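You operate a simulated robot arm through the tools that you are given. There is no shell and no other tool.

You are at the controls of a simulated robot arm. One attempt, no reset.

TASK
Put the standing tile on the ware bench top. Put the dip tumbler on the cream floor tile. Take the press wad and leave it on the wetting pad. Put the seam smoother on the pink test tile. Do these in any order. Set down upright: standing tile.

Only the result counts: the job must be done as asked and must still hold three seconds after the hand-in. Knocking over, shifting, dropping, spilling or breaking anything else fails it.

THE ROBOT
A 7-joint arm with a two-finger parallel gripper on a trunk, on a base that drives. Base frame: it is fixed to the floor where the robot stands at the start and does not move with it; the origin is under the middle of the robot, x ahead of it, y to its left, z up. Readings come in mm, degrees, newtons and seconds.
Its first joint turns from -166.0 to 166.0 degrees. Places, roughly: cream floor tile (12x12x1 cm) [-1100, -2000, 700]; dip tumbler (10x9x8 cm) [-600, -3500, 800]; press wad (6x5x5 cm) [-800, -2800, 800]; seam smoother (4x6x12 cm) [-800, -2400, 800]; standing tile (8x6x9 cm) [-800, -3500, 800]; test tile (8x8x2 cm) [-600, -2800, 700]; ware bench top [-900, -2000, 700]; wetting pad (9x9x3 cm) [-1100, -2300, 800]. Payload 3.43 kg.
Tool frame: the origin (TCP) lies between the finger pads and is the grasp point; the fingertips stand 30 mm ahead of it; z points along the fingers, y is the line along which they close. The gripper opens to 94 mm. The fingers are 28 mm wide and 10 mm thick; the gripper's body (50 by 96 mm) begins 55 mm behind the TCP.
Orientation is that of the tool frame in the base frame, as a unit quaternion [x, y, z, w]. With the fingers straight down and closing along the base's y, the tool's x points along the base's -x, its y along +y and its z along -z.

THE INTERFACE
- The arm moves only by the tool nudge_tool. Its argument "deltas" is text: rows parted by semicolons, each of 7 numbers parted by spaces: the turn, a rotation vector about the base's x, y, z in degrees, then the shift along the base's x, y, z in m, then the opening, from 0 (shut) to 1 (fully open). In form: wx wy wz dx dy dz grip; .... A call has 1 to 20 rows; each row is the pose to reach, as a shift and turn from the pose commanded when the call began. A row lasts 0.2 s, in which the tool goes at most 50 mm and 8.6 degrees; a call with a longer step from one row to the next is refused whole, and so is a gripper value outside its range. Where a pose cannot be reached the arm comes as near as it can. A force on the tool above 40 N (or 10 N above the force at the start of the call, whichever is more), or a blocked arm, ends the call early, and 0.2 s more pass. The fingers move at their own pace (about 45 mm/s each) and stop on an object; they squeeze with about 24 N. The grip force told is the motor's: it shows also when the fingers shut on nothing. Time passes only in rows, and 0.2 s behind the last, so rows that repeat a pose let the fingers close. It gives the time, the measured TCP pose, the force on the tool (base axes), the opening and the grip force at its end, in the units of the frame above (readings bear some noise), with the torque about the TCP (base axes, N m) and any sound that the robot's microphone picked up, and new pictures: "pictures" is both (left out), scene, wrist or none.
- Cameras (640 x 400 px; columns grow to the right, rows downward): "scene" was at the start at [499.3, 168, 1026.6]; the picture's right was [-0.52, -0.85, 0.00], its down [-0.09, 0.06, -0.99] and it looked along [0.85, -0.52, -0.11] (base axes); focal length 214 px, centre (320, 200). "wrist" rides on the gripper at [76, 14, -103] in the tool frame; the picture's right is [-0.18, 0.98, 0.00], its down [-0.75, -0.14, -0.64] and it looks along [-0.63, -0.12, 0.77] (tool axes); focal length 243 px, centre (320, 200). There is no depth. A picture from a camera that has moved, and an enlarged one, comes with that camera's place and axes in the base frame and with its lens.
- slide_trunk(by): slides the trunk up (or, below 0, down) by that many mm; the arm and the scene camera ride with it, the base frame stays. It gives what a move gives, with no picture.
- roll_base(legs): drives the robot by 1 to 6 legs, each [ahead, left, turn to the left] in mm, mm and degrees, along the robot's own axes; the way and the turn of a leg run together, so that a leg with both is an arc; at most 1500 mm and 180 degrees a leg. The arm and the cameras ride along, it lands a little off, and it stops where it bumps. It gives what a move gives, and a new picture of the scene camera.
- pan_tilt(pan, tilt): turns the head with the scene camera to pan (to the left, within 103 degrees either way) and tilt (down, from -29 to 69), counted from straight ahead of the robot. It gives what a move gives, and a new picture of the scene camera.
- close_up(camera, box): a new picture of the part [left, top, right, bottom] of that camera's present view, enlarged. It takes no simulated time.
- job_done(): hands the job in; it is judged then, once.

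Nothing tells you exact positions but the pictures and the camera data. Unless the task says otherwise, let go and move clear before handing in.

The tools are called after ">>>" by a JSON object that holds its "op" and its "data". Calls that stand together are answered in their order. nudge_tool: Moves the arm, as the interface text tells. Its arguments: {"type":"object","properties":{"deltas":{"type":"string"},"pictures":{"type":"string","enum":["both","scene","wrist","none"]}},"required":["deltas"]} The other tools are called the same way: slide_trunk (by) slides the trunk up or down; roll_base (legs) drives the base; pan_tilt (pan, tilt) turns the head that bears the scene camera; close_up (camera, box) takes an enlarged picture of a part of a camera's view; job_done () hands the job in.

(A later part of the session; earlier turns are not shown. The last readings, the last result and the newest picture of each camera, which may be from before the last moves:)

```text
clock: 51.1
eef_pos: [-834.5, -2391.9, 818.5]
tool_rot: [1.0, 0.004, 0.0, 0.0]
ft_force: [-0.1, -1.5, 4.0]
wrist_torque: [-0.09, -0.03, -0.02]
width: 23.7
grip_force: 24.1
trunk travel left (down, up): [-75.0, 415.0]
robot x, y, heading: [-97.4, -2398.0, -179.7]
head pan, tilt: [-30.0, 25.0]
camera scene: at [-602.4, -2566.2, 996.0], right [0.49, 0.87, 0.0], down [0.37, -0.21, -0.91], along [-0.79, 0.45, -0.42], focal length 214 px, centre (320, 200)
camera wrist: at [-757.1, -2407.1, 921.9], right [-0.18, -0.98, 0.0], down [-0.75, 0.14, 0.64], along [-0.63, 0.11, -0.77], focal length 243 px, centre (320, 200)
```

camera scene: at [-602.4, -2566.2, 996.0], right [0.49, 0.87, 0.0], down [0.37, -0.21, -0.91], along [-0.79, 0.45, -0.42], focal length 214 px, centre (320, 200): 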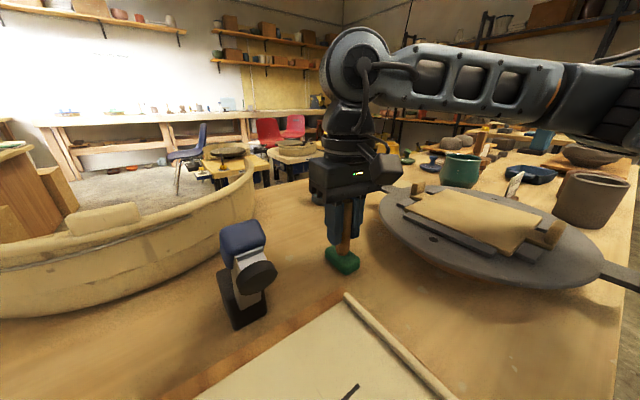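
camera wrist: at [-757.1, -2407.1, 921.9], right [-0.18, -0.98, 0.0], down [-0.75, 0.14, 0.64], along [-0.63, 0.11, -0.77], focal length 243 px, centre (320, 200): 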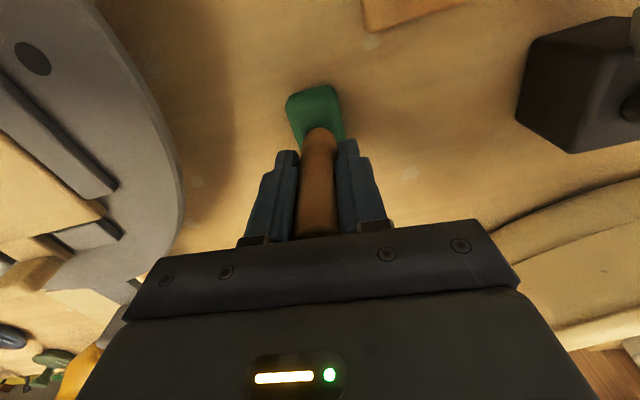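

Smoother is held. I'll lift it high, then shift the base back and left so that the pink tile comes to a comfortable reach.

>>> {"op": "nudge_tool", "data": {"deltas": "0 0 0 0 0 0.03 0; 0 0 0 0 0 0.075 0; 0 0 0 0 0 0.12 0; 0 0 0 0 0 0.165 0; 0 0 0 0 0 0.21 0; 0 0 0 0 0 0.25 0; 0 0 0 0 0 0.25 0", "pictures": "scene"}}

>>> {"op": "roll_base", "data": {"legs": [[-130, 0, 0], [0, 195, 0]]}}

>>> {"op": "pan_tilt", "data": {"pan": 0, "tilt": 55}}

```text
clock: 52.7
eef_pos: [-832.8, -2393.7, 1071.1]
tool_rot: [1.0, 0.004, -0.001, 0.0]
ft_force: [-0.1, -0.2, -2.0]
wrist_torque: [-0.02, -0.01, 0.01]
width: 23.6
grip_force: 24.3
trunk travel left (down, up): [-75.0, 415.0]
robot x, y, heading: [-99.2, -2395.9, -179.7]
head pan, tilt: [-30.0, 25.0]
camera scene: at [-602.5, -2566.1, 995.9], right [0.49, 0.87, 0.0], down [0.37, -0.21, -0.91], along [-0.79, 0.45, -0.42], focal length 214 px, centre (320, 200)
```

scene: 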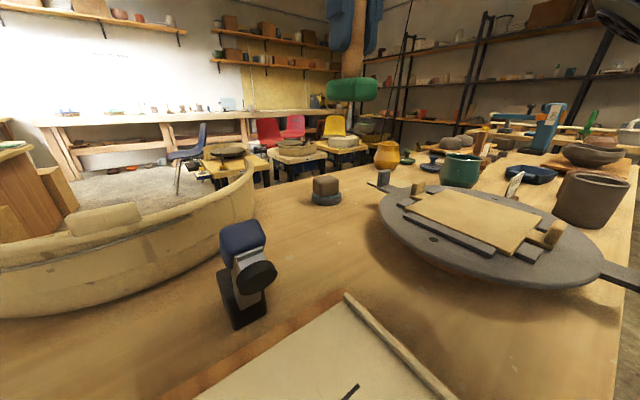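

```text
clock: 55.1
eef_pos: [-697.5, -2595.2, 1070.7]
tool_rot: [1.0, 0.009, 0.0, 0.0]
ft_force: [0.4, -0.7, -1.3]
wrist_torque: [-0.02, -0.03, 0.01]
width: 23.5
grip_force: 24.0
trunk travel left (down, up): [-75.0, 415.0]
robot x, y, heading: [35.2, -2588.2, -178.8]
head pan, tilt: [-30.0, 25.0]
camera scene: at [-466.1, -2766.2, 996.0], right [0.49, 0.87, 0.0], down [0.37, -0.21, -0.91], along [-0.79, 0.44, -0.42], focal length 214 px, centre (320, 200)
```

scene: 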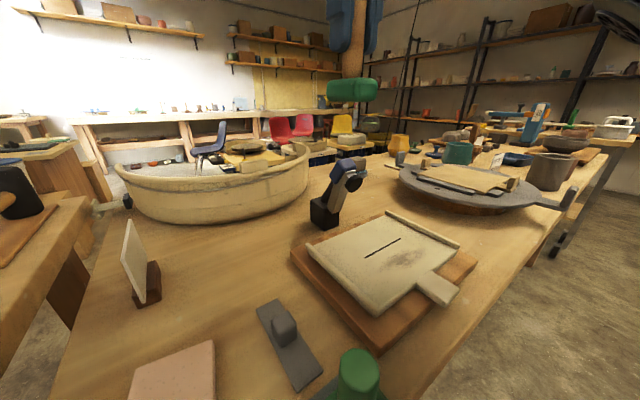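

```text
clock: 56.1
eef_pos: [-699.0, -2596.6, 1071.3]
tool_rot: [1.0, 0.008, 0.0, 0.0]
ft_force: [0.4, 0.7, -0.6]
wrist_torque: [0.02, 0.02, -0.02]
width: 23.6
grip_force: 24.1
trunk travel left (down, up): [-75.0, 415.0]
robot x, y, heading: [34.4, -2590.0, -179.2]
head pan, tilt: [0.0, 55.0]
camera scene: at [-457.7, -2812.0, 952.0], right [-0.02, 1.0, 0.0], down [0.82, 0.01, -0.57], along [-0.57, -0.01, -0.82], focal length 214 px, centre (320, 200)
```

scene: 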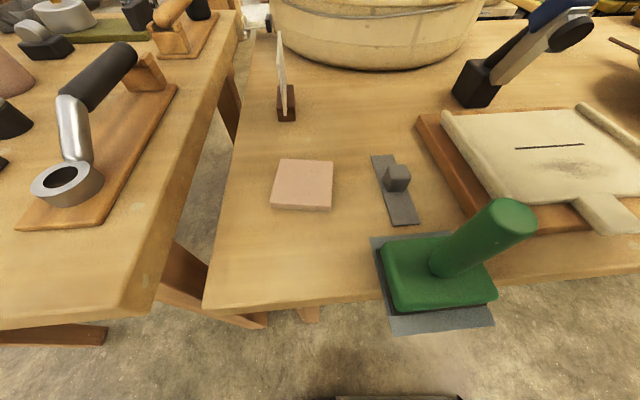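

The pink tile's centre is ≈(-616,-2833). Moving above it.

>>> {"op": "nudge_tool", "data": {"deltas": "0 0 0 0.014 -0.04 0 0; 0 0 0 0.03 -0.085 0 0; 0 0 0 0.045 -0.13 0 0; 0 0 0 0.062 -0.175 0 0; 0 0 0 0.076 -0.215 0 0; 0 0 0 0.083 -0.237 0 0; 0 0 0 0.083 -0.237 -0.04 0; 0 0 0 0.083 -0.237 -0.085 0; 0 0 0 0.083 -0.237 -0.13 0; 0 0 0 0.083 -0.237 -0.16 0; 0 0 0 0.083 -0.237 -0.16 0"}}

```text
clock: 58.5
eef_pos: [-608.3, -2832.8, 910.9]
tool_rot: [1.0, 0.009, 0.0, 0.0]
ft_force: [-0.3, 0.1, -2.4]
wrist_torque: [-0.02, 0.02, -0.02]
width: 23.6
grip_force: 23.5
trunk travel left (down, up): [-75.0, 415.0]
robot x, y, heading: [36.2, -2589.4, -178.9]
head pan, tilt: [0.0, 55.0]
camera scene: at [-457.6, -2812.1, 952.0], right [-0.02, 1.0, 0.0], down [0.82, 0.01, -0.57], along [-0.57, -0.01, -0.82], focal length 214 px, centre (320, 200)
camera wrist: at [-531.5, -2845.9, 1013.6], right [-0.17, -0.99, 0.0], down [-0.76, 0.13, 0.64], along [-0.63, 0.11, -0.77], focal length 243 px, centre (320, 200)
```

scene: 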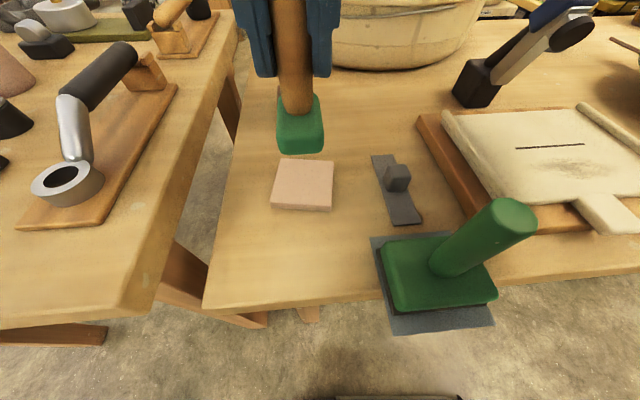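
wrist: 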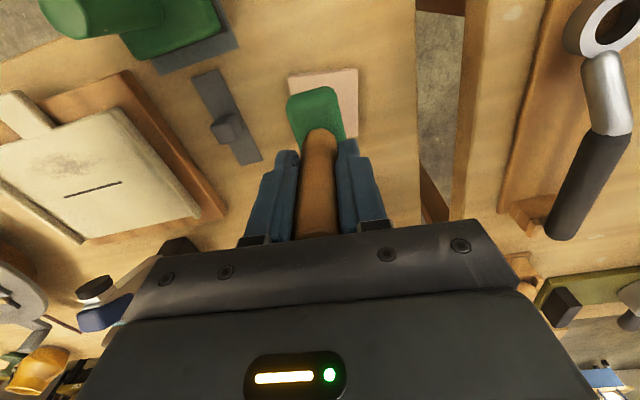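

>>> {"op": "nudge_tool", "data": {"deltas": "0 0 0 -0.006 -0.001 0 0; 0 0 0 -0.012 -0.002 -0.02 0; 0 0 0 -0.012 -0.002 -0.045 0; 0 0 0 -0.012 -0.002 -0.06 0; 0 0 0 -0.012 -0.002 -0.06 0"}}

>>> {"op": "close_up", "data": {"camera": "scene", "box": [230, 100, 390, 220]}}

>>> {"op": "close_up", "data": {"camera": "wrist", "box": [240, 40, 400, 140]}}

```text
clock: 59.7
eef_pos: [-626.7, -2835.8, 850.6]
tool_rot: [1.0, 0.008, 0.0, -0.001]
ft_force: [1.1, 0.1, -1.5]
wrist_torque: [-0.02, -0.02, 0.01]
width: 23.5
grip_force: 23.8
trunk travel left (down, up): [-75.0, 415.0]
robot x, y, heading: [34.8, -2590.4, -179.0]
head pan, tilt: [0.0, 55.0]
camera scene: at [-457.7, -2812.1, 951.9], right [-0.02, 1.0, 0.0], down [0.82, 0.01, -0.57], along [-0.57, -0.01, -0.82], focal length 214 px, centre (320, 200)
camera wrist: at [-549.9, -2848.7, 953.4], right [-0.17, -0.99, 0.0], down [-0.76, 0.13, 0.64], along [-0.63, 0.11, -0.77], focal length 243 px, centre (320, 200)
```

scene: 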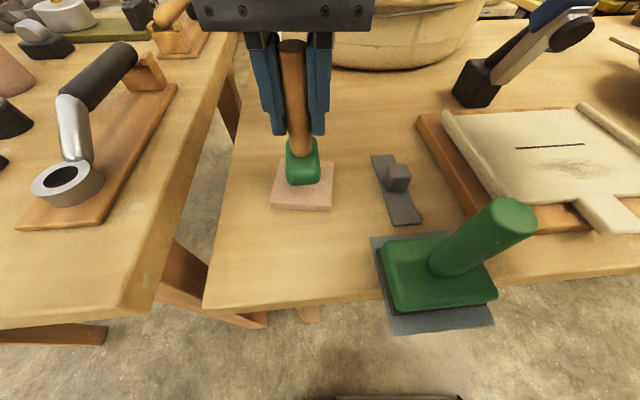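
wrist: 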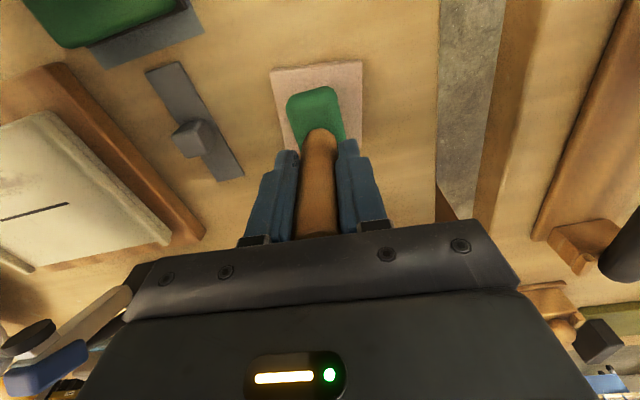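

```text
3.33 times, centred on (310, 160) of scene
camera zoom: at [-457.7, -2812.1, 951.9], right [-0.02, 1.0, 0.0], down [0.82, 0.01, -0.57], along [-0.57, -0.01, -0.82], focal length 715 px, centre (353, 333)
```

zoom: 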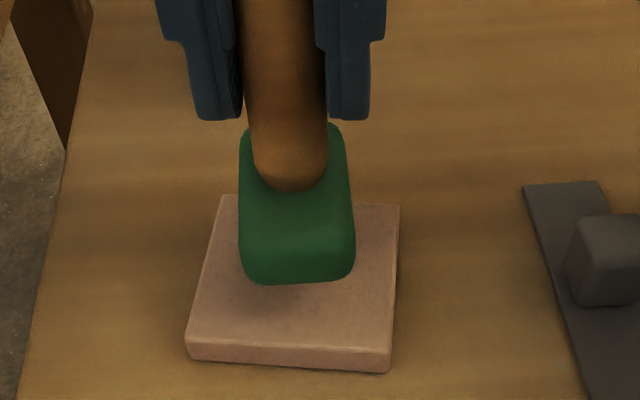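

```text
4.00 times, centred on (320, 90) of wrist
camera zoom: at [-549.9, -2848.7, 953.4], right [-0.17, -0.99, 0.0], down [-0.76, 0.13, 0.64], along [-0.63, 0.11, -0.77], focal length 970 px, centre (320, 640)
```

zoom: 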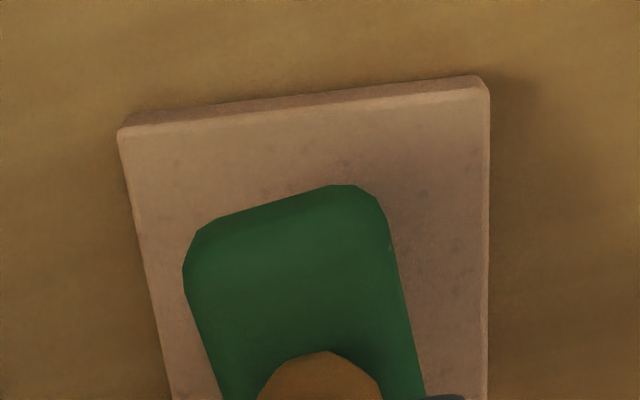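

Tile centre ≈(-621,-2836); the smoother is ~5 mm too far back. Correcting and lowering gently.

>>> {"op": "nudge_tool", "data": {"deltas": "0 0 0 0.005 0 0 0; 0 0 0 0.005 0 -0.004 0; 0 0 0 0.005 0 -0.008 0; 0 0 0 0.005 0 -0.008 0"}}

>>> {"op": "close_up", "data": {"camera": "scene", "box": [230, 100, 390, 220]}}

```text
clock: 60.7
eef_pos: [-621.7, -2835.0, 843.0]
tool_rot: [1.0, 0.009, 0.0, 0.0]
ft_force: [0.0, -0.2, -0.8]
wrist_torque: [0.0, 0.02, 0.03]
width: 23.4
grip_force: 24.0
trunk travel left (down, up): [-75.0, 415.0]
robot x, y, heading: [31.5, -2589.5, -179.4]
head pan, tilt: [0.0, 55.0]
camera scene: at [-457.7, -2812.1, 951.9], right [-0.02, 1.0, 0.0], down [0.82, 0.01, -0.57], along [-0.57, -0.01, -0.82], focal length 214 px, centre (320, 200)
camera wrist: at [-545.1, -2849.3, 946.0], right [-0.17, -0.99, 0.0], down [-0.76, 0.13, 0.64], along [-0.63, 0.11, -0.77], focal length 243 px, centre (320, 200)
```

scene: 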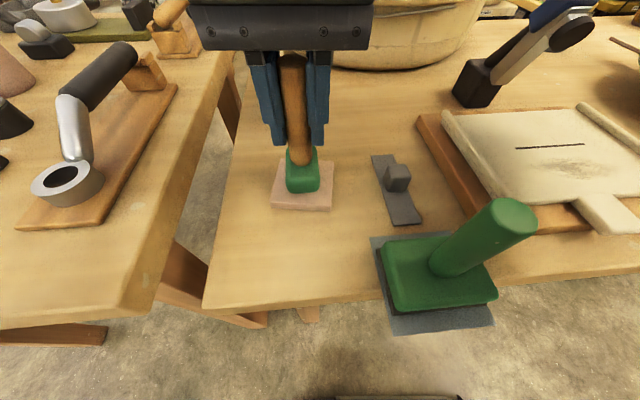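
wrist: 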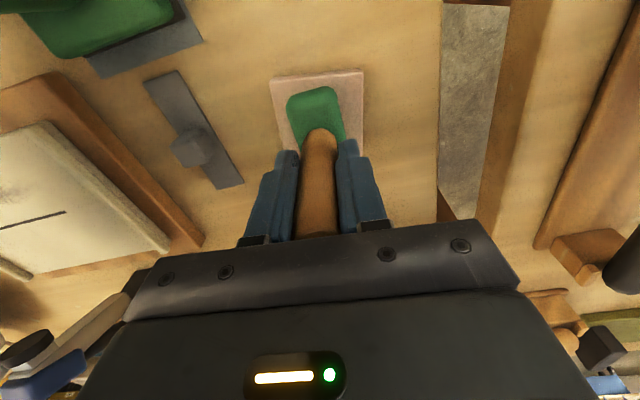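

```text
3.33 times, centred on (310, 160) of scene
camera zoom: at [-457.7, -2812.1, 951.9], right [-0.02, 1.0, 0.0], down [0.82, 0.01, -0.57], along [-0.57, -0.01, -0.82], focal length 715 px, centre (353, 333)
```

zoom: 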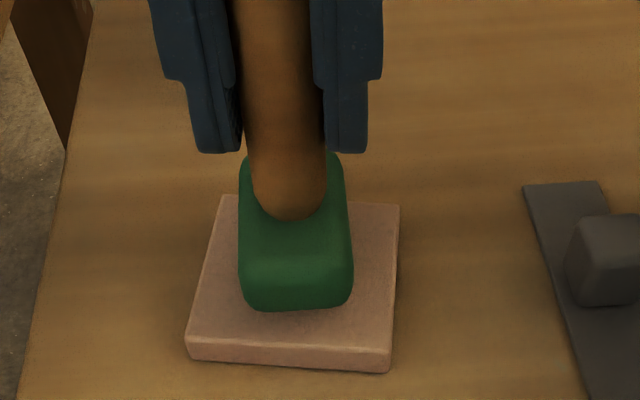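

>>> {"op": "nudge_tool", "data": {"deltas": "0 0 0 0 0 -0.002 0; 0 0 0 0 0 -0.003 0; 0 0 0 0 0 -0.003 0", "pictures": "none"}}

>>> {"op": "nudge_tool", "data": {"deltas": "0 0 0 0 0 -0.002 0; 0 0 0 0 0 -0.002 0", "pictures": "none"}}

>>> {"op": "close_up", "data": {"camera": "scene", "box": [230, 100, 390, 220]}}

```text
clock: 61.5
eef_pos: [-621.5, -2835.8, 839.7]
tool_rot: [1.0, 0.009, 0.0, 0.0]
ft_force: [0.3, -0.1, -0.9]
wrist_torque: [0.02, 0.01, -0.01]
width: 23.6
grip_force: 24.3
trunk travel left (down, up): [-75.0, 415.0]
robot x, y, heading: [33.3, -2588.2, -178.9]
head pan, tilt: [0.0, 55.0]
```

```text
clock: 62.1
eef_pos: [-623.0, -2835.4, 838.1]
tool_rot: [1.0, 0.009, 0.0, 0.0]
ft_force: [-0.1, -0.3, -1.7]
wrist_torque: [0.02, -0.01, -0.01]
width: 23.3
grip_force: 23.4
trunk travel left (down, up): [-75.0, 415.0]
robot x, y, heading: [34.3, -2589.6, -178.9]
head pan, tilt: [0.0, 55.0]
```

```text
3.33 times, centred on (310, 160) of scene
camera zoom: at [-457.7, -2812.1, 951.9], right [-0.02, 1.0, 0.0], down [0.82, 0.01, -0.57], along [-0.57, -0.01, -0.82], focal length 715 px, centre (353, 333)
```

zoom: 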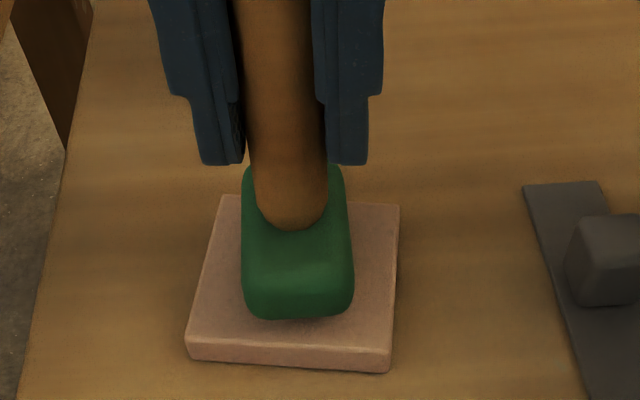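

>>> {"op": "nudge_tool", "data": {"deltas": "0 0 0 0.002 0 -0.002 0; 0 0 0 0.002 0 -0.003 0; 0 0 0 0.002 0 -0.003 0", "pictures": "none"}}

>>> {"op": "nudge_tool", "data": {"deltas": "0 0 0 0 0 -0.002 0; 0 0 0 0 0 -0.002 0", "pictures": "none"}}

>>> {"op": "close_up", "data": {"camera": "scene", "box": [230, 100, 390, 220]}}

```text
clock: 62.9
eef_pos: [-619.3, -2834.5, 836.6]
tool_rot: [1.0, 0.009, 0.0, 0.0]
ft_force: [-0.4, -0.5, -1.4]
wrist_torque: [0.01, 0.01, -0.04]
width: 23.9
grip_force: 24.4
trunk travel left (down, up): [-75.0, 415.0]
robot x, y, heading: [35.4, -2587.0, -179.0]
head pan, tilt: [0.0, 55.0]
```

```text
clock: 63.5
eef_pos: [-620.3, -2835.2, 833.5]
tool_rot: [1.0, 0.008, 0.001, 0.0]
ft_force: [0.1, -0.8, -1.3]
wrist_torque: [0.02, -0.02, -0.01]
width: 23.4
grip_force: 23.6
trunk travel left (down, up): [-75.0, 415.0]
robot x, y, heading: [30.2, -2591.3, -179.0]
head pan, tilt: [0.0, 55.0]
```

```text
3.33 times, centred on (310, 160) of scene
camera zoom: at [-457.7, -2812.1, 951.9], right [-0.02, 1.0, 0.0], down [0.82, 0.01, -0.57], along [-0.57, -0.01, -0.82], focal length 715 px, centre (353, 333)
```

zoom: 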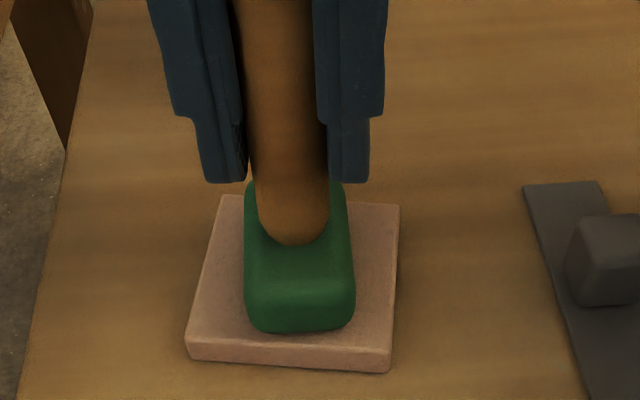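

>>> {"op": "nudge_tool", "data": {"deltas": "0 0 0 -0.001 0 -0.002 0; 0 0 0 -0.001 0 -0.002 0", "pictures": "none"}}

>>> {"op": "nudge_tool", "data": {"deltas": "0 0 0 0 0 -0.002 0; 0 0 0 0 0 -0.002 0", "pictures": "none"}}

>>> {"op": "close_up", "data": {"camera": "scene", "box": [230, 100, 390, 220]}}

```text
clock: 64.1
eef_pos: [-620.0, -2835.5, 833.0]
tool_rot: [1.0, 0.009, -0.001, 0.002]
ft_force: [9.4, 3.5, 25.7]
wrist_torque: [0.2, -0.34, -0.03]
width: 23.7
grip_force: 24.0
trunk travel left (down, up): [-75.0, 415.0]
robot x, y, heading: [33.4, -2594.0, -179.0]
head pan, tilt: [0.0, 55.0]
```

```text
clock: 64.7
eef_pos: [-621.7, -2835.3, 829.9]
tool_rot: [1.0, 0.009, -0.001, 0.001]
ft_force: [3.6, 1.8, 30.7]
wrist_torque: [0.12, 0.11, -0.01]
width: 24.1
grip_force: 24.2
trunk travel left (down, up): [-75.0, 415.0]
robot x, y, heading: [35.3, -2592.4, -179.1]
head pan, tilt: [0.0, 55.0]
```

```text
3.33 times, centred on (310, 160) of scene
camera zoom: at [-457.1, -2811.9, 952.4], right [-0.02, 1.0, 0.0], down [0.82, 0.01, -0.57], along [-0.57, -0.01, -0.82], focal length 715 px, centre (353, 333)
```

zoom: 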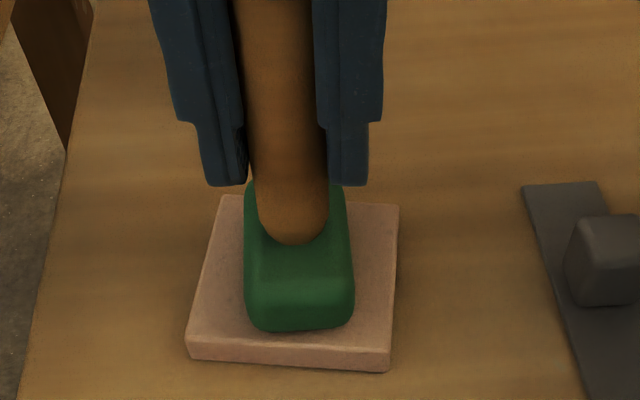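

In contact at about 30 N. Easing off, releasing and rising straight up.

>>> {"op": "nudge_tool", "data": {"deltas": "0 0 0 0 0 0.002 0; 0 0 0 0 0 0.002 0; 0 0 0 0 0 0.002 0.35; 0 0 0 0 0 0.002 0.6; 0 0 0 0 0 0.002 0.7; 0 0 0 0 0 0.002 0.8; 0 0 0 0 0 0.03 0.9; 0 0 0 0 0 0.07 1; 0 0 0 0 0 0.11 1; 0 0 0 0 0 0.15 1; 0 0 0 0 0 0.19 1; 0 0 0 0 0 0.22 1; 0 0 0 0 0 0.22 1"}}

>>> {"op": "close_up", "data": {"camera": "scene", "box": [230, 100, 390, 220]}}

```text
clock: 67.5
eef_pos: [-621.6, -2836.6, 1049.7]
tool_rot: [1.0, 0.008, 0.0, 0.0]
ft_force: [0.2, 0.5, -0.1]
wrist_torque: [-0.02, -0.01, 0.0]
width: 94.1
grip_force: 0.1
trunk travel left (down, up): [-75.0, 415.0]
robot x, y, heading: [33.9, -2587.0, -179.1]
head pan, tilt: [0.0, 55.0]
camera scene: at [-457.6, -2812.1, 951.9], right [-0.02, 1.0, 0.0], down [0.82, 0.01, -0.57], along [-0.57, -0.01, -0.82], focal length 214 px, centre (320, 200)
camera wrist: at [-545.6, -2850.4, 1152.7], right [-0.17, -0.99, 0.0], down [-0.76, 0.13, 0.64], along [-0.63, 0.11, -0.77], focal length 243 px, centre (320, 200)
```

scene: 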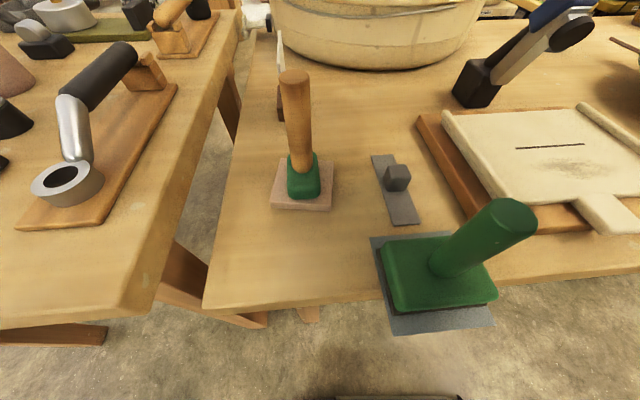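
wrist: 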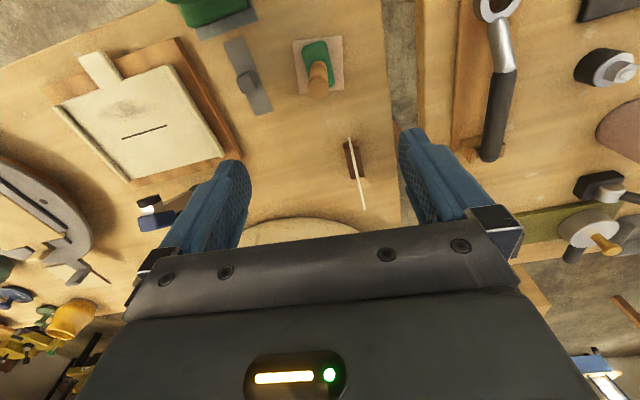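

```text
3.33 times, centred on (310, 160) of scene
camera zoom: at [-457.6, -2812.1, 951.9], right [-0.02, 1.0, 0.0], down [0.82, 0.01, -0.57], along [-0.57, -0.01, -0.82], focal length 715 px, centre (353, 333)
```

zoom: 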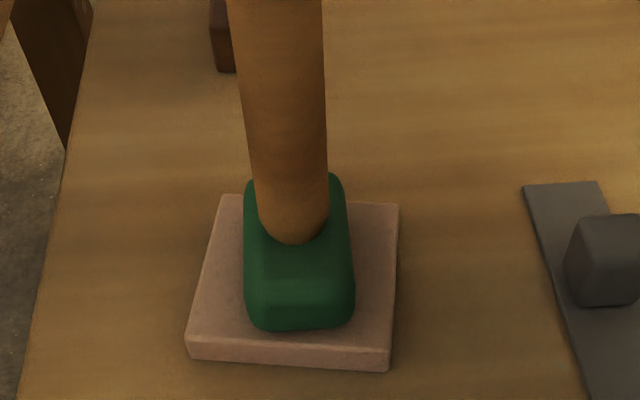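

The smoother stands on the pink tile. Now driving left along the second bench to find the dip tumbler and standing tile.

>>> {"op": "roll_base", "data": {"legs": [[0, 450, -0.8]]}}

>>> {"op": "pan_tilt", "data": {"pan": 20, "tilt": 40}}

```text
clock: 70.2
eef_pos: [-628.8, -3264.8, 1049.2]
tool_rot: [1.0, -0.007, 0.0, 0.0]
ft_force: [-0.3, -0.4, 0.1]
wrist_torque: [-0.01, 0.02, -0.02]
width: 93.9
grip_force: 0.1
trunk travel left (down, up): [-75.0, 415.0]
robot x, y, heading: [37.1, -3034.4, 179.5]
head pan, tilt: [0.0, 55.0]
camera scene: at [-463.7, -3244.3, 952.0], right [0.01, 1.0, 0.0], down [0.82, -0.01, -0.57], along [-0.57, 0.01, -0.82], focal length 214 px, centre (320, 200)
```

scene: 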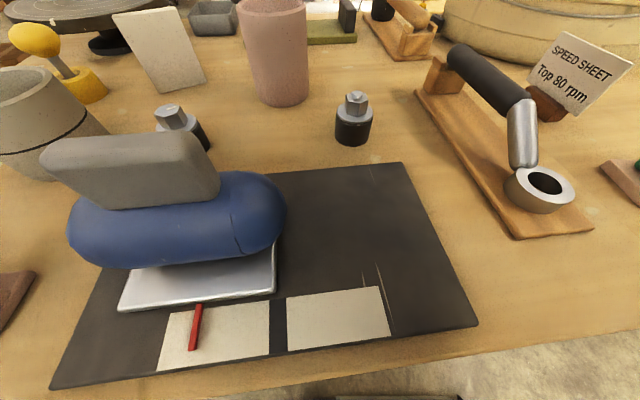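

```text
clock: 71.0
eef_pos: [-628.5, -3263.1, 1049.0]
tool_rot: [1.0, -0.007, 0.0, 0.0]
ft_force: [0.0, -0.5, 0.9]
wrist_torque: [0.0, -0.03, 0.02]
width: 94.0
grip_force: 0.0
trunk travel left (down, up): [-75.0, 415.0]
robot x, y, heading: [31.9, -3035.5, 179.3]
head pan, tilt: [20.0, 40.0]
camera scene: at [-471.9, -3273.2, 972.6], right [-0.33, 0.94, 0.0], down [0.61, 0.21, -0.77], along [-0.72, -0.25, -0.64], focal length 214 px, centre (320, 200)
```

scene: 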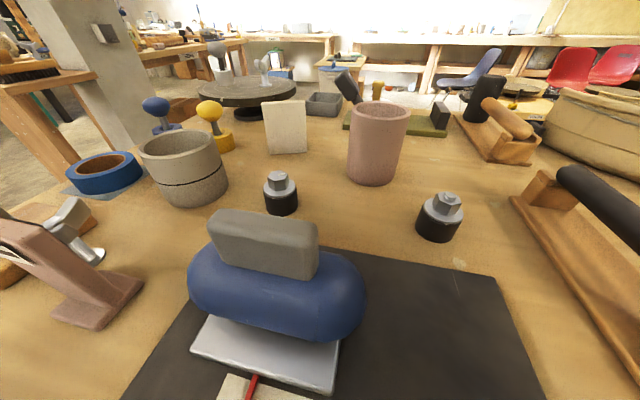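

The grey bowl-like tumbler and the off-white standing tile are on this bench, left of me. I'll drive a bit more left and triangulate.

>>> {"op": "roll_base", "data": {"legs": [[0, 260, 0.5]]}}

>>> {"op": "close_up", "data": {"camera": "scene", "box": [160, 60, 400, 210]}}

>>> {"op": "close_up", "data": {"camera": "wrist", "box": [0, 0, 640, 400]}}

```text
clock: 72.9
eef_pos: [-630.6, -3519.2, 1049.2]
tool_rot: [1.0, -0.005, 0.0, -0.001]
ft_force: [0.5, -1.1, -0.6]
wrist_torque: [0.01, 0.0, -0.03]
width: 93.9
grip_force: 0.1
trunk travel left (down, up): [-75.0, 415.0]
robot x, y, heading: [31.7, -3295.3, 179.5]
head pan, tilt: [20.0, 40.0]
camera scene: at [-474.0, -3528.9, 972.6], right [-0.33, 0.94, 0.0], down [0.61, 0.21, -0.77], along [-0.72, -0.25, -0.64], focal length 214 px, centre (320, 200)
```

scene: 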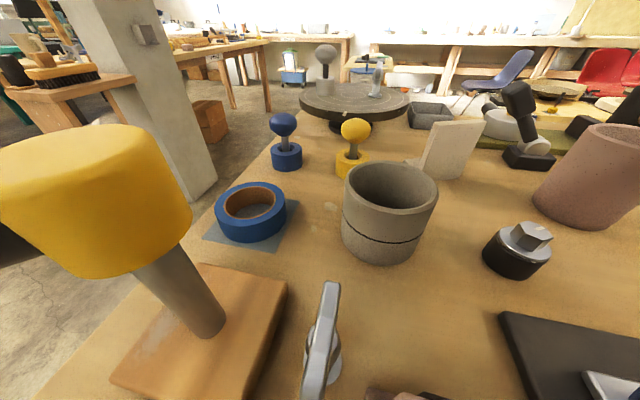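

```text
2.67 times, centred on (280, 135) of scene
camera zoom: at [-474.0, -3528.9, 972.6], right [-0.33, 0.94, 0.0], down [0.61, 0.21, -0.77], along [-0.72, -0.25, -0.64], focal length 572 px, centre (427, 373)
```

zoom: 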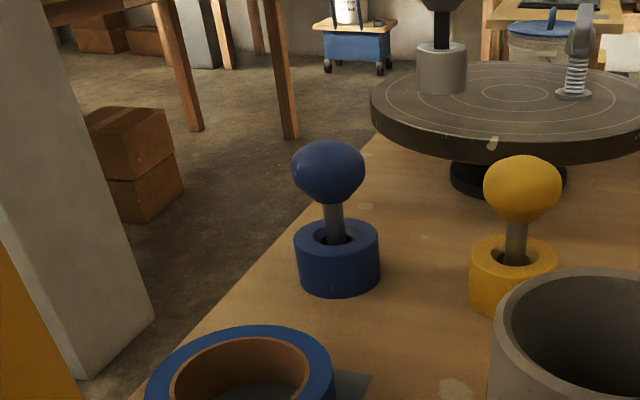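

```text
1.00 times, centred on (320, 200) of wrist (not enlarged: the box is as wide or as high as the picture)
camera zoom: at [-554.9, -3535.8, 1152.3], right [-0.19, -0.98, 0.0], down [-0.75, 0.15, 0.64], along [-0.63, 0.12, -0.77], focal length 243 px, centre (320, 200)
```

zoom: 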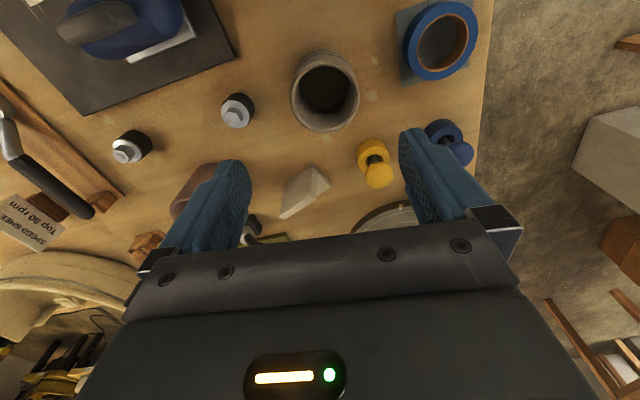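

>>> {"op": "close_up", "data": {"camera": "scene", "box": [310, 90, 510, 290]}}

>>> {"op": "close_up", "data": {"camera": "wrist", "box": [240, 30, 400, 150]}}

>>> {"op": "close_up", "data": {"camera": "wrist", "box": [220, 130, 380, 230]}}

```text
2.00 times, centred on (410, 190) of scene
camera zoom: at [-474.0, -3528.9, 972.6], right [-0.33, 0.94, 0.0], down [0.61, 0.21, -0.77], along [-0.72, -0.25, -0.64], focal length 429 px, centre (140, 220)
```

zoom: 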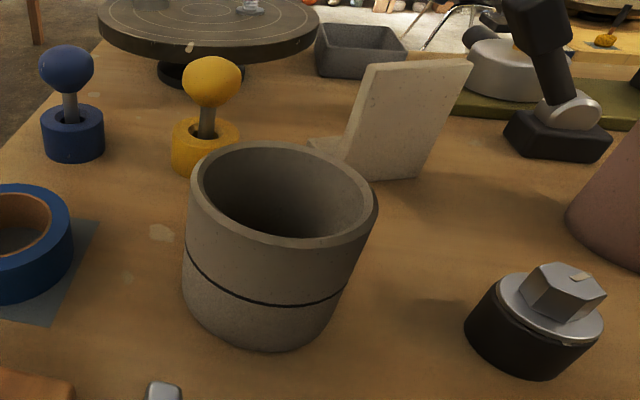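

```text
3.33 times, centred on (320, 90) of wrist
camera zoom: at [-554.9, -3535.8, 1152.3], right [-0.19, -0.98, 0.0], down [-0.75, 0.15, 0.64], along [-0.63, 0.12, -0.77], focal length 809 px, centre (320, 567)
```

zoom: 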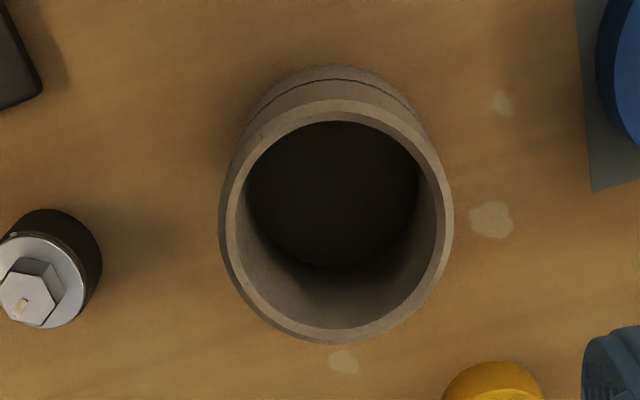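

```text
4.00 times, centred on (300, 180) of wrist
camera zoom: at [-554.9, -3535.8, 1152.3], right [-0.19, -0.98, 0.0], down [-0.75, 0.15, 0.64], along [-0.63, 0.12, -0.77], focal length 970 px, centre (400, 280)
```

zoom: 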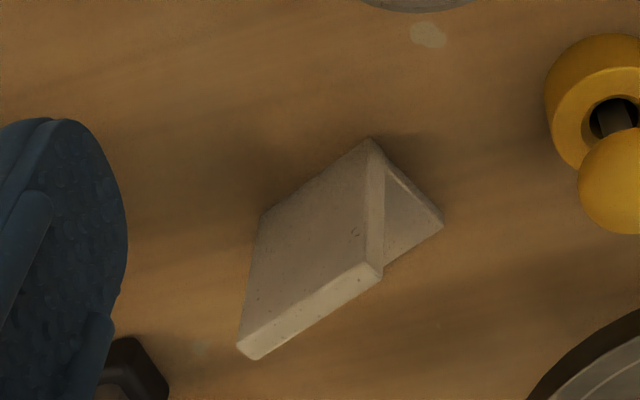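

Tumbler: rim at z≈848, centre ≈(-647,-3523), ~85 mm wide — I'll grip its wall on the +y side with one finger inside. The standing tile is an L-shaped plate near (-790,-3450). Moving above the tumbler's +y rim.

>>> {"op": "nudge_tool", "data": {"deltas": "0 0 0 -0.008 0.018 -0.01 0.8; 0 0 0 -0.016 0.036 -0.04 0.6; 0 0 0 -0.016 0.036 -0.085 0.53; 0 0 0 -0.016 0.036 -0.12 0.53; 0 0 0 -0.016 0.036 -0.12 0.53; 0 0 0 -0.016 0.036 -0.12 0.53"}}

>>> {"op": "close_up", "data": {"camera": "wrist", "box": [240, 30, 440, 180]}}

```text
clock: 74.3
eef_pos: [-645.2, -3484.6, 929.9]
tool_rot: [1.0, -0.005, 0.0, 0.0]
ft_force: [0.3, 0.0, 0.1]
wrist_torque: [0.01, -0.01, 0.02]
width: 49.8
grip_force: 0.2
trunk travel left (down, up): [-75.0, 415.0]
robot x, y, heading: [33.1, -3288.8, 179.4]
head pan, tilt: [20.0, 40.0]
camera scene: at [-474.0, -3528.8, 972.6], right [-0.33, 0.94, 0.0], down [0.61, 0.21, -0.77], along [-0.72, -0.25, -0.64], focal length 214 px, centre (320, 200)
camera wrist: at [-568.5, -3500.9, 1032.8], right [-0.19, -0.98, 0.0], down [-0.75, 0.15, 0.64], along [-0.63, 0.12, -0.77], focal length 243 px, centre (320, 200)
```

scene: 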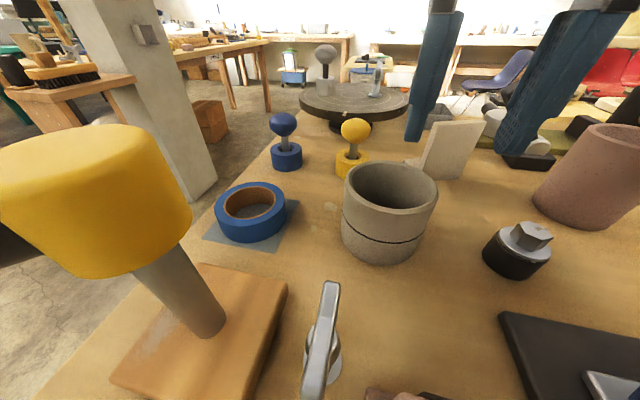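
wrist: 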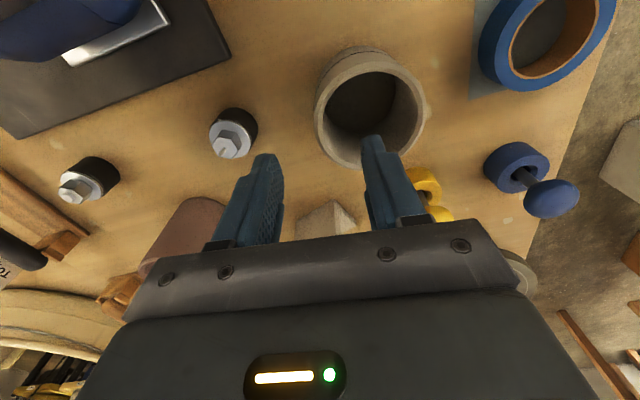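

```text
2.67 times, centred on (340, 105) of wrist
camera zoom: at [-568.5, -3500.9, 1032.8], right [-0.19, -0.98, 0.0], down [-0.75, 0.15, 0.64], along [-0.63, 0.12, -0.77], focal length 647 px, centre (267, 453)
```

zoom: 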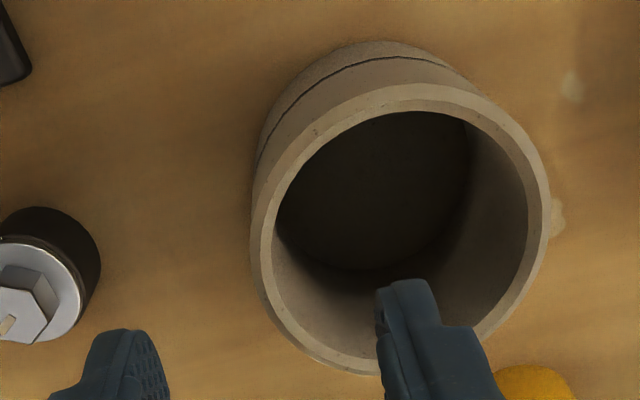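

The wall is under the gripper within a few mm. Descending with one finger inside, then closing.

>>> {"op": "nudge_tool", "data": {"deltas": "0 0 0 -0.002 0.003 -0.03 0.53; 0 0 0 -0.002 0.003 -0.06 0.53; 0 0 0 -0.002 0.003 -0.085 0.53; 0 0 0 -0.002 0.003 -0.1 0.53; 0 0 0 -0.002 0.003 -0.104 0.53; 0 0 0 -0.002 0.003 -0.104 0.53"}}

```text
clock: 75.7
eef_pos: [-648.9, -3482.5, 825.5]
tool_rot: [1.0, -0.004, -0.001, 0.0]
ft_force: [-0.5, 0.4, 0.6]
wrist_torque: [-0.02, -0.03, 0.0]
width: 50.0
grip_force: 0.1
trunk travel left (down, up): [-75.0, 415.0]
robot x, y, heading: [30.2, -3290.5, 179.3]
head pan, tilt: [20.0, 40.0]
camera scene: at [-474.0, -3528.8, 972.6], right [-0.33, 0.94, 0.0], down [0.61, 0.21, -0.77], along [-0.72, -0.25, -0.64], focal length 214 px, centre (320, 200)
camera wrist: at [-572.9, -3497.8, 928.4], right [-0.19, -0.98, 0.0], down [-0.75, 0.15, 0.64], along [-0.63, 0.12, -0.77], focal length 243 px, centre (320, 200)
```

scene: 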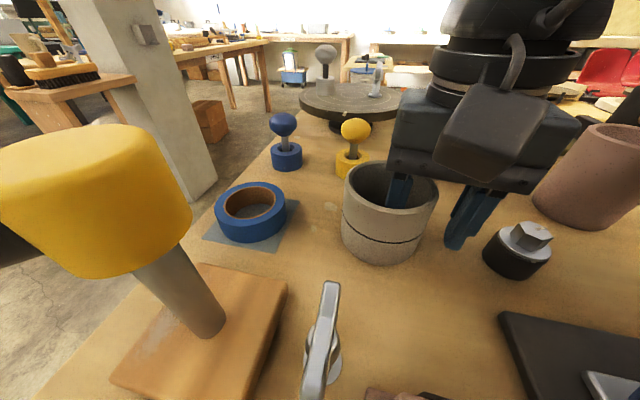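
wrist: 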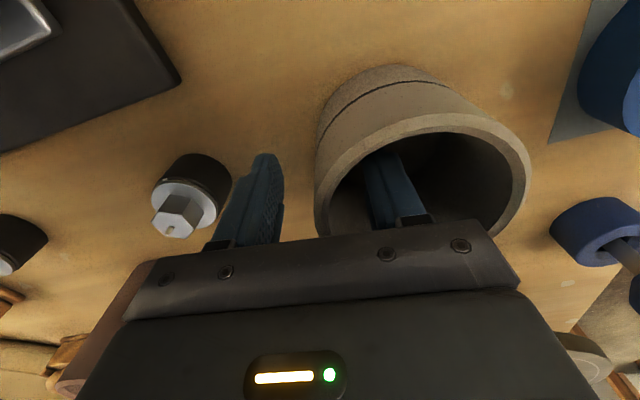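

>>> {"op": "nudge_tool", "data": {"deltas": "0 0 0 0 0 0 0.3; 0 0 0 0 0 0 0.15; 0 0 0 0 0 0 0; 0 0 0 0 0 0 0; 0 0 0 0 0 0 0"}}

```text
clock: 76.9
eef_pos: [-648.4, -3481.9, 825.8]
tool_rot: [1.0, -0.005, 0.0, 0.0]
ft_force: [2.7, 0.1, 3.0]
wrist_torque: [-0.25, -0.05, 0.15]
width: 10.3
grip_force: 23.7
trunk travel left (down, up): [-75.0, 415.0]
robot x, y, heading: [33.9, -3293.9, 179.5]
head pan, tilt: [20.0, 40.0]
camera scene: at [-474.0, -3528.8, 972.7], right [-0.33, 0.94, 0.0], down [0.61, 0.21, -0.77], along [-0.72, -0.25, -0.64], focal length 214 px, centre (320, 200)
camera wrist: at [-572.8, -3497.9, 928.7], right [-0.19, -0.98, 0.0], down [-0.75, 0.15, 0.64], along [-0.63, 0.12, -0.77], focal length 243 px, centre (320, 200)
```

scene: 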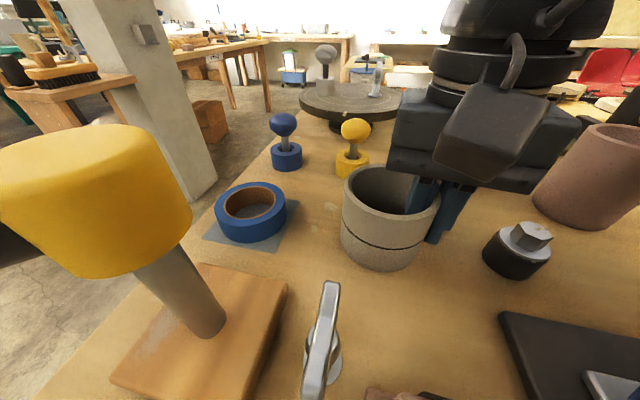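
wrist: 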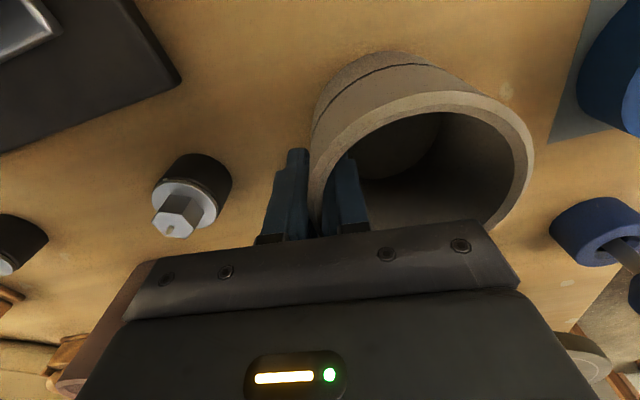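

Wall gripped. Test lift of 50 mm.

>>> {"op": "nudge_tool", "data": {"deltas": "0 0 0 0 0 0.01 0; 0 0 0 0 0 0.025 0; 0 0 0 0 0 0.05 0; 0 0 0 0 0 0.05 0"}}

```text
clock: 77.9
eef_pos: [-649.4, -3481.4, 874.5]
tool_rot: [1.0, -0.004, 0.0, 0.0]
ft_force: [-0.7, 0.1, -3.7]
wrist_torque: [0.07, 0.04, 0.0]
width: 10.4
grip_force: 24.3
trunk travel left (down, up): [-75.0, 415.0]
robot x, y, heading: [33.9, -3285.8, 179.6]
head pan, tilt: [20.0, 40.0]
camera scene: at [-474.1, -3528.8, 972.6], right [-0.33, 0.94, 0.0], down [0.61, 0.21, -0.77], along [-0.72, -0.25, -0.64], focal length 214 px, centre (320, 200)
camera wrist: at [-572.8, -3497.3, 976.9], right [-0.19, -0.98, 0.0], down [-0.75, 0.15, 0.64], along [-0.63, 0.12, -0.77], focal length 243 px, centre (320, 200)
```

scene: 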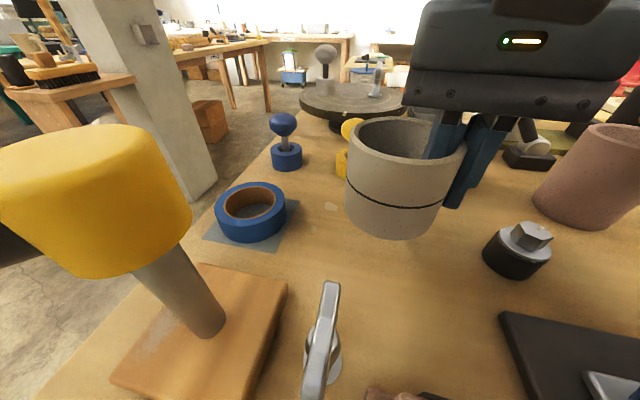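
wrist: 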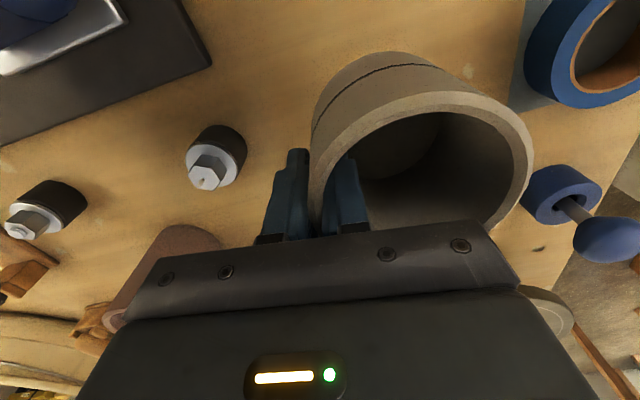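

Held firmly. Raising it high and driving back along the benches to the cream tile.

>>> {"op": "nudge_tool", "data": {"deltas": "0 0 0 0 0 0.04 0; 0 0 0 0 0 0.085 0; 0 0 0 0 0 0.13 0; 0 0 0 0 0 0.175 0; 0 0 0 0 0 0.2 0; 0 0 0 0 0 0.2 0", "pictures": "none"}}

>>> {"op": "roll_base", "data": {"legs": [[0, -640, 0], [0, -610, 0]]}}

>>> {"op": "pan_tilt", "data": {"pan": 0, "tilt": 35}}

```text
clock: 79.3
eef_pos: [-648.3, -3482.3, 1075.2]
tool_rot: [1.0, -0.004, 0.0, 0.0]
ft_force: [-0.3, -0.1, -1.9]
wrist_torque: [0.1, 0.0, -0.01]
width: 10.2
grip_force: 23.7
trunk travel left (down, up): [-75.0, 415.0]
robot x, y, heading: [33.8, -3291.5, 179.5]
head pan, tilt: [20.0, 40.0]
```

```text
clock: 85.8
eef_pos: [-632.8, -2253.8, 1074.6]
tool_rot: [1.0, -0.01, 0.0, 0.0]
ft_force: [0.2, -0.2, -2.9]
wrist_torque: [0.1, 0.04, 0.01]
width: 10.2
grip_force: 24.3
trunk travel left (down, up): [-75.0, 415.0]
robot x, y, heading: [50.3, -2068.4, 178.7]
head pan, tilt: [20.0, 40.0]
camera scene: at [-458.3, -2302.9, 972.6], right [-0.32, 0.95, 0.0], down [0.61, 0.21, -0.77], along [-0.72, -0.25, -0.64], focal length 214 px, centre (320, 200)
```

scene: 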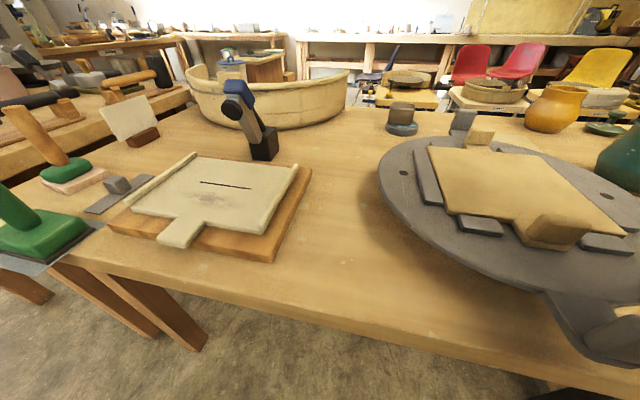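

```text
clock: 86.6
eef_pos: [-632.6, -2253.8, 1075.9]
tool_rot: [1.0, -0.009, -0.001, 0.0]
ft_force: [-0.6, -0.9, -2.4]
wrist_torque: [0.1, 0.03, -0.03]
width: 10.3
grip_force: 24.4
trunk travel left (down, up): [-75.0, 415.0]
robot x, y, heading: [51.2, -2065.7, 178.9]
head pan, tilt: [0.0, 35.0]
camera scene: at [-465.9, -2273.8, 980.2], right [0.02, 1.0, 0.0], down [0.57, -0.01, -0.82], along [-0.82, 0.01, -0.57], focal length 214 px, centre (320, 200)
```

scene: 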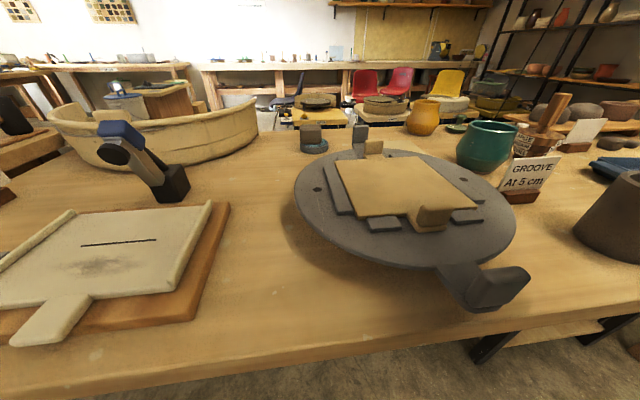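

Now approaching the bench so the cream tile is within reach.

>>> {"op": "roll_base", "data": {"legs": [[0, -60, 1.0], [158, 0, 0]]}}

>>> {"op": "close_up", "data": {"camera": "wrist", "box": [0, 0, 640, 400]}}

```text
clock: 88.6
eef_pos: [-790.9, -2204.4, 1075.0]
tool_rot: [1.0, -0.001, 0.0, 0.001]
ft_force: [0.3, -0.3, -2.4]
wrist_torque: [0.07, 0.0, 0.06]
width: 10.3
grip_force: 24.1
trunk travel left (down, up): [-75.0, 415.0]
robot x, y, heading: [-113.0, -2009.2, 179.9]
head pan, tilt: [0.0, 35.0]
camera scene: at [-625.0, -2221.7, 980.2], right [0.0, 1.0, 0.0], down [0.57, 0.0, -0.82], along [-0.82, 0.0, -0.57], focal length 214 px, centre (320, 200)
```

scene: 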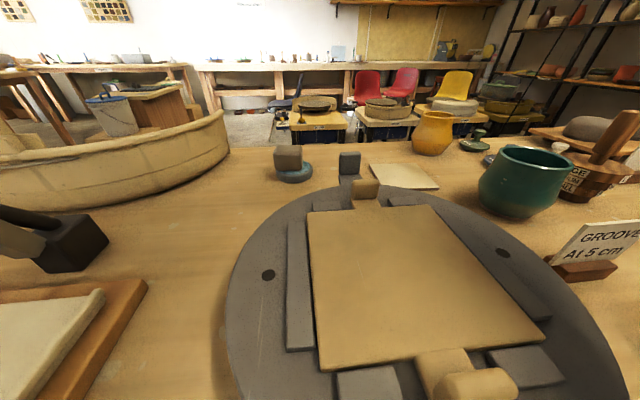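

```text
1.00 times, centred on (320, 200) of wrist (not enlarged: the box is as wide or as high as the picture)
camera zoom: at [-715.3, -2220.0, 1177.8], right [-0.19, -0.98, 0.0], down [-0.75, 0.14, 0.64], along [-0.63, 0.12, -0.77], focal length 243 px, centre (320, 200)
```

zoom: 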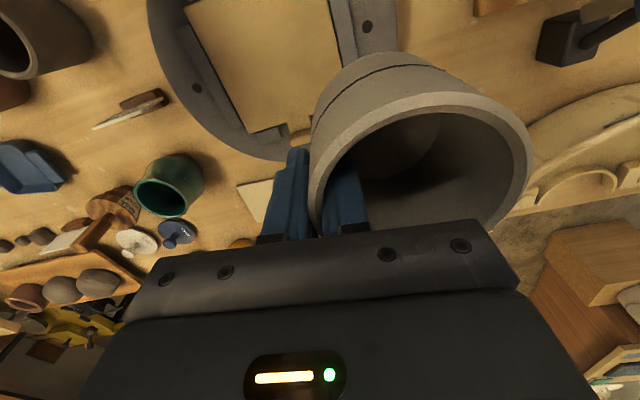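

>>> {"op": "close_up", "data": {"camera": "scene", "box": [320, 120, 480, 220]}}

```text
4.00 times, centred on (400, 170) of scene
camera zoom: at [-625.0, -2221.7, 980.2], right [0.0, 1.0, 0.0], down [0.57, 0.0, -0.82], along [-0.82, 0.0, -0.57], focal length 858 px, centre (0, 320)
```

zoom: 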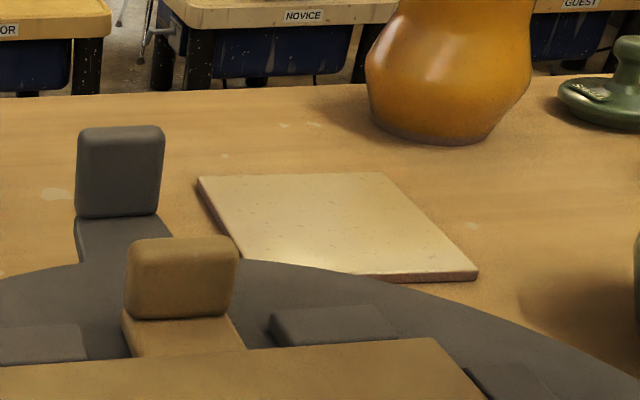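

Cream tile centre ≈(-1057,-2038). Moving the held tumbler above it.

>>> {"op": "nudge_tool", "data": {"deltas": "0 0 0 -0.03 0.024 0 0; 0 0 0 -0.065 0.05 0 0; 0 0 0 -0.1 0.077 0 0; 0 0 0 -0.135 0.104 0 0; 0 0 0 -0.17 0.131 0 0; 0 0 0 -0.205 0.158 0 0; 0 0 0 -0.24 0.185 0 0; 0 0 0 -0.26 0.2 0 0; 0 0 0 -0.266 0.206 -0.03 0; 0 0 0 -0.266 0.206 -0.07 0; 0 0 0 -0.266 0.206 -0.11 0; 0 0 0 -0.266 0.206 -0.15 0; 0 0 0 -0.266 0.206 -0.15 0"}}

```text
clock: 91.4
eef_pos: [-1055.9, -1998.7, 922.6]
tool_rot: [1.0, 0.0, -0.001, 0.001]
ft_force: [-0.5, 0.7, -2.0]
wrist_torque: [0.1, 0.04, 0.0]
width: 10.0
grip_force: 24.0
trunk travel left (down, up): [-75.0, 415.0]
robot x, y, heading: [-115.0, -2007.8, 179.9]
head pan, tilt: [0.0, 35.0]
camera scene: at [-625.0, -2221.7, 980.2], right [0.0, 1.0, 0.0], down [0.57, 0.0, -0.82], along [-0.82, 0.0, -0.57], focal length 214 px, centre (320, 200)
camera wrist: at [-980.4, -2013.9, 1025.5], right [-0.19, -0.98, 0.0], down [-0.75, 0.14, 0.64], along [-0.63, 0.12, -0.77], focal length 243 px, centre (320, 200)
```

scene: 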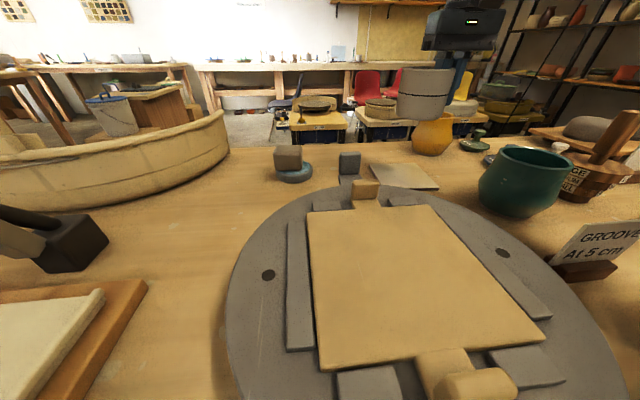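
wrist: 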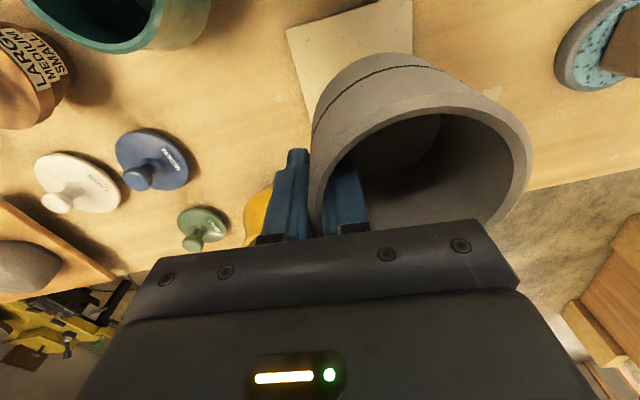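

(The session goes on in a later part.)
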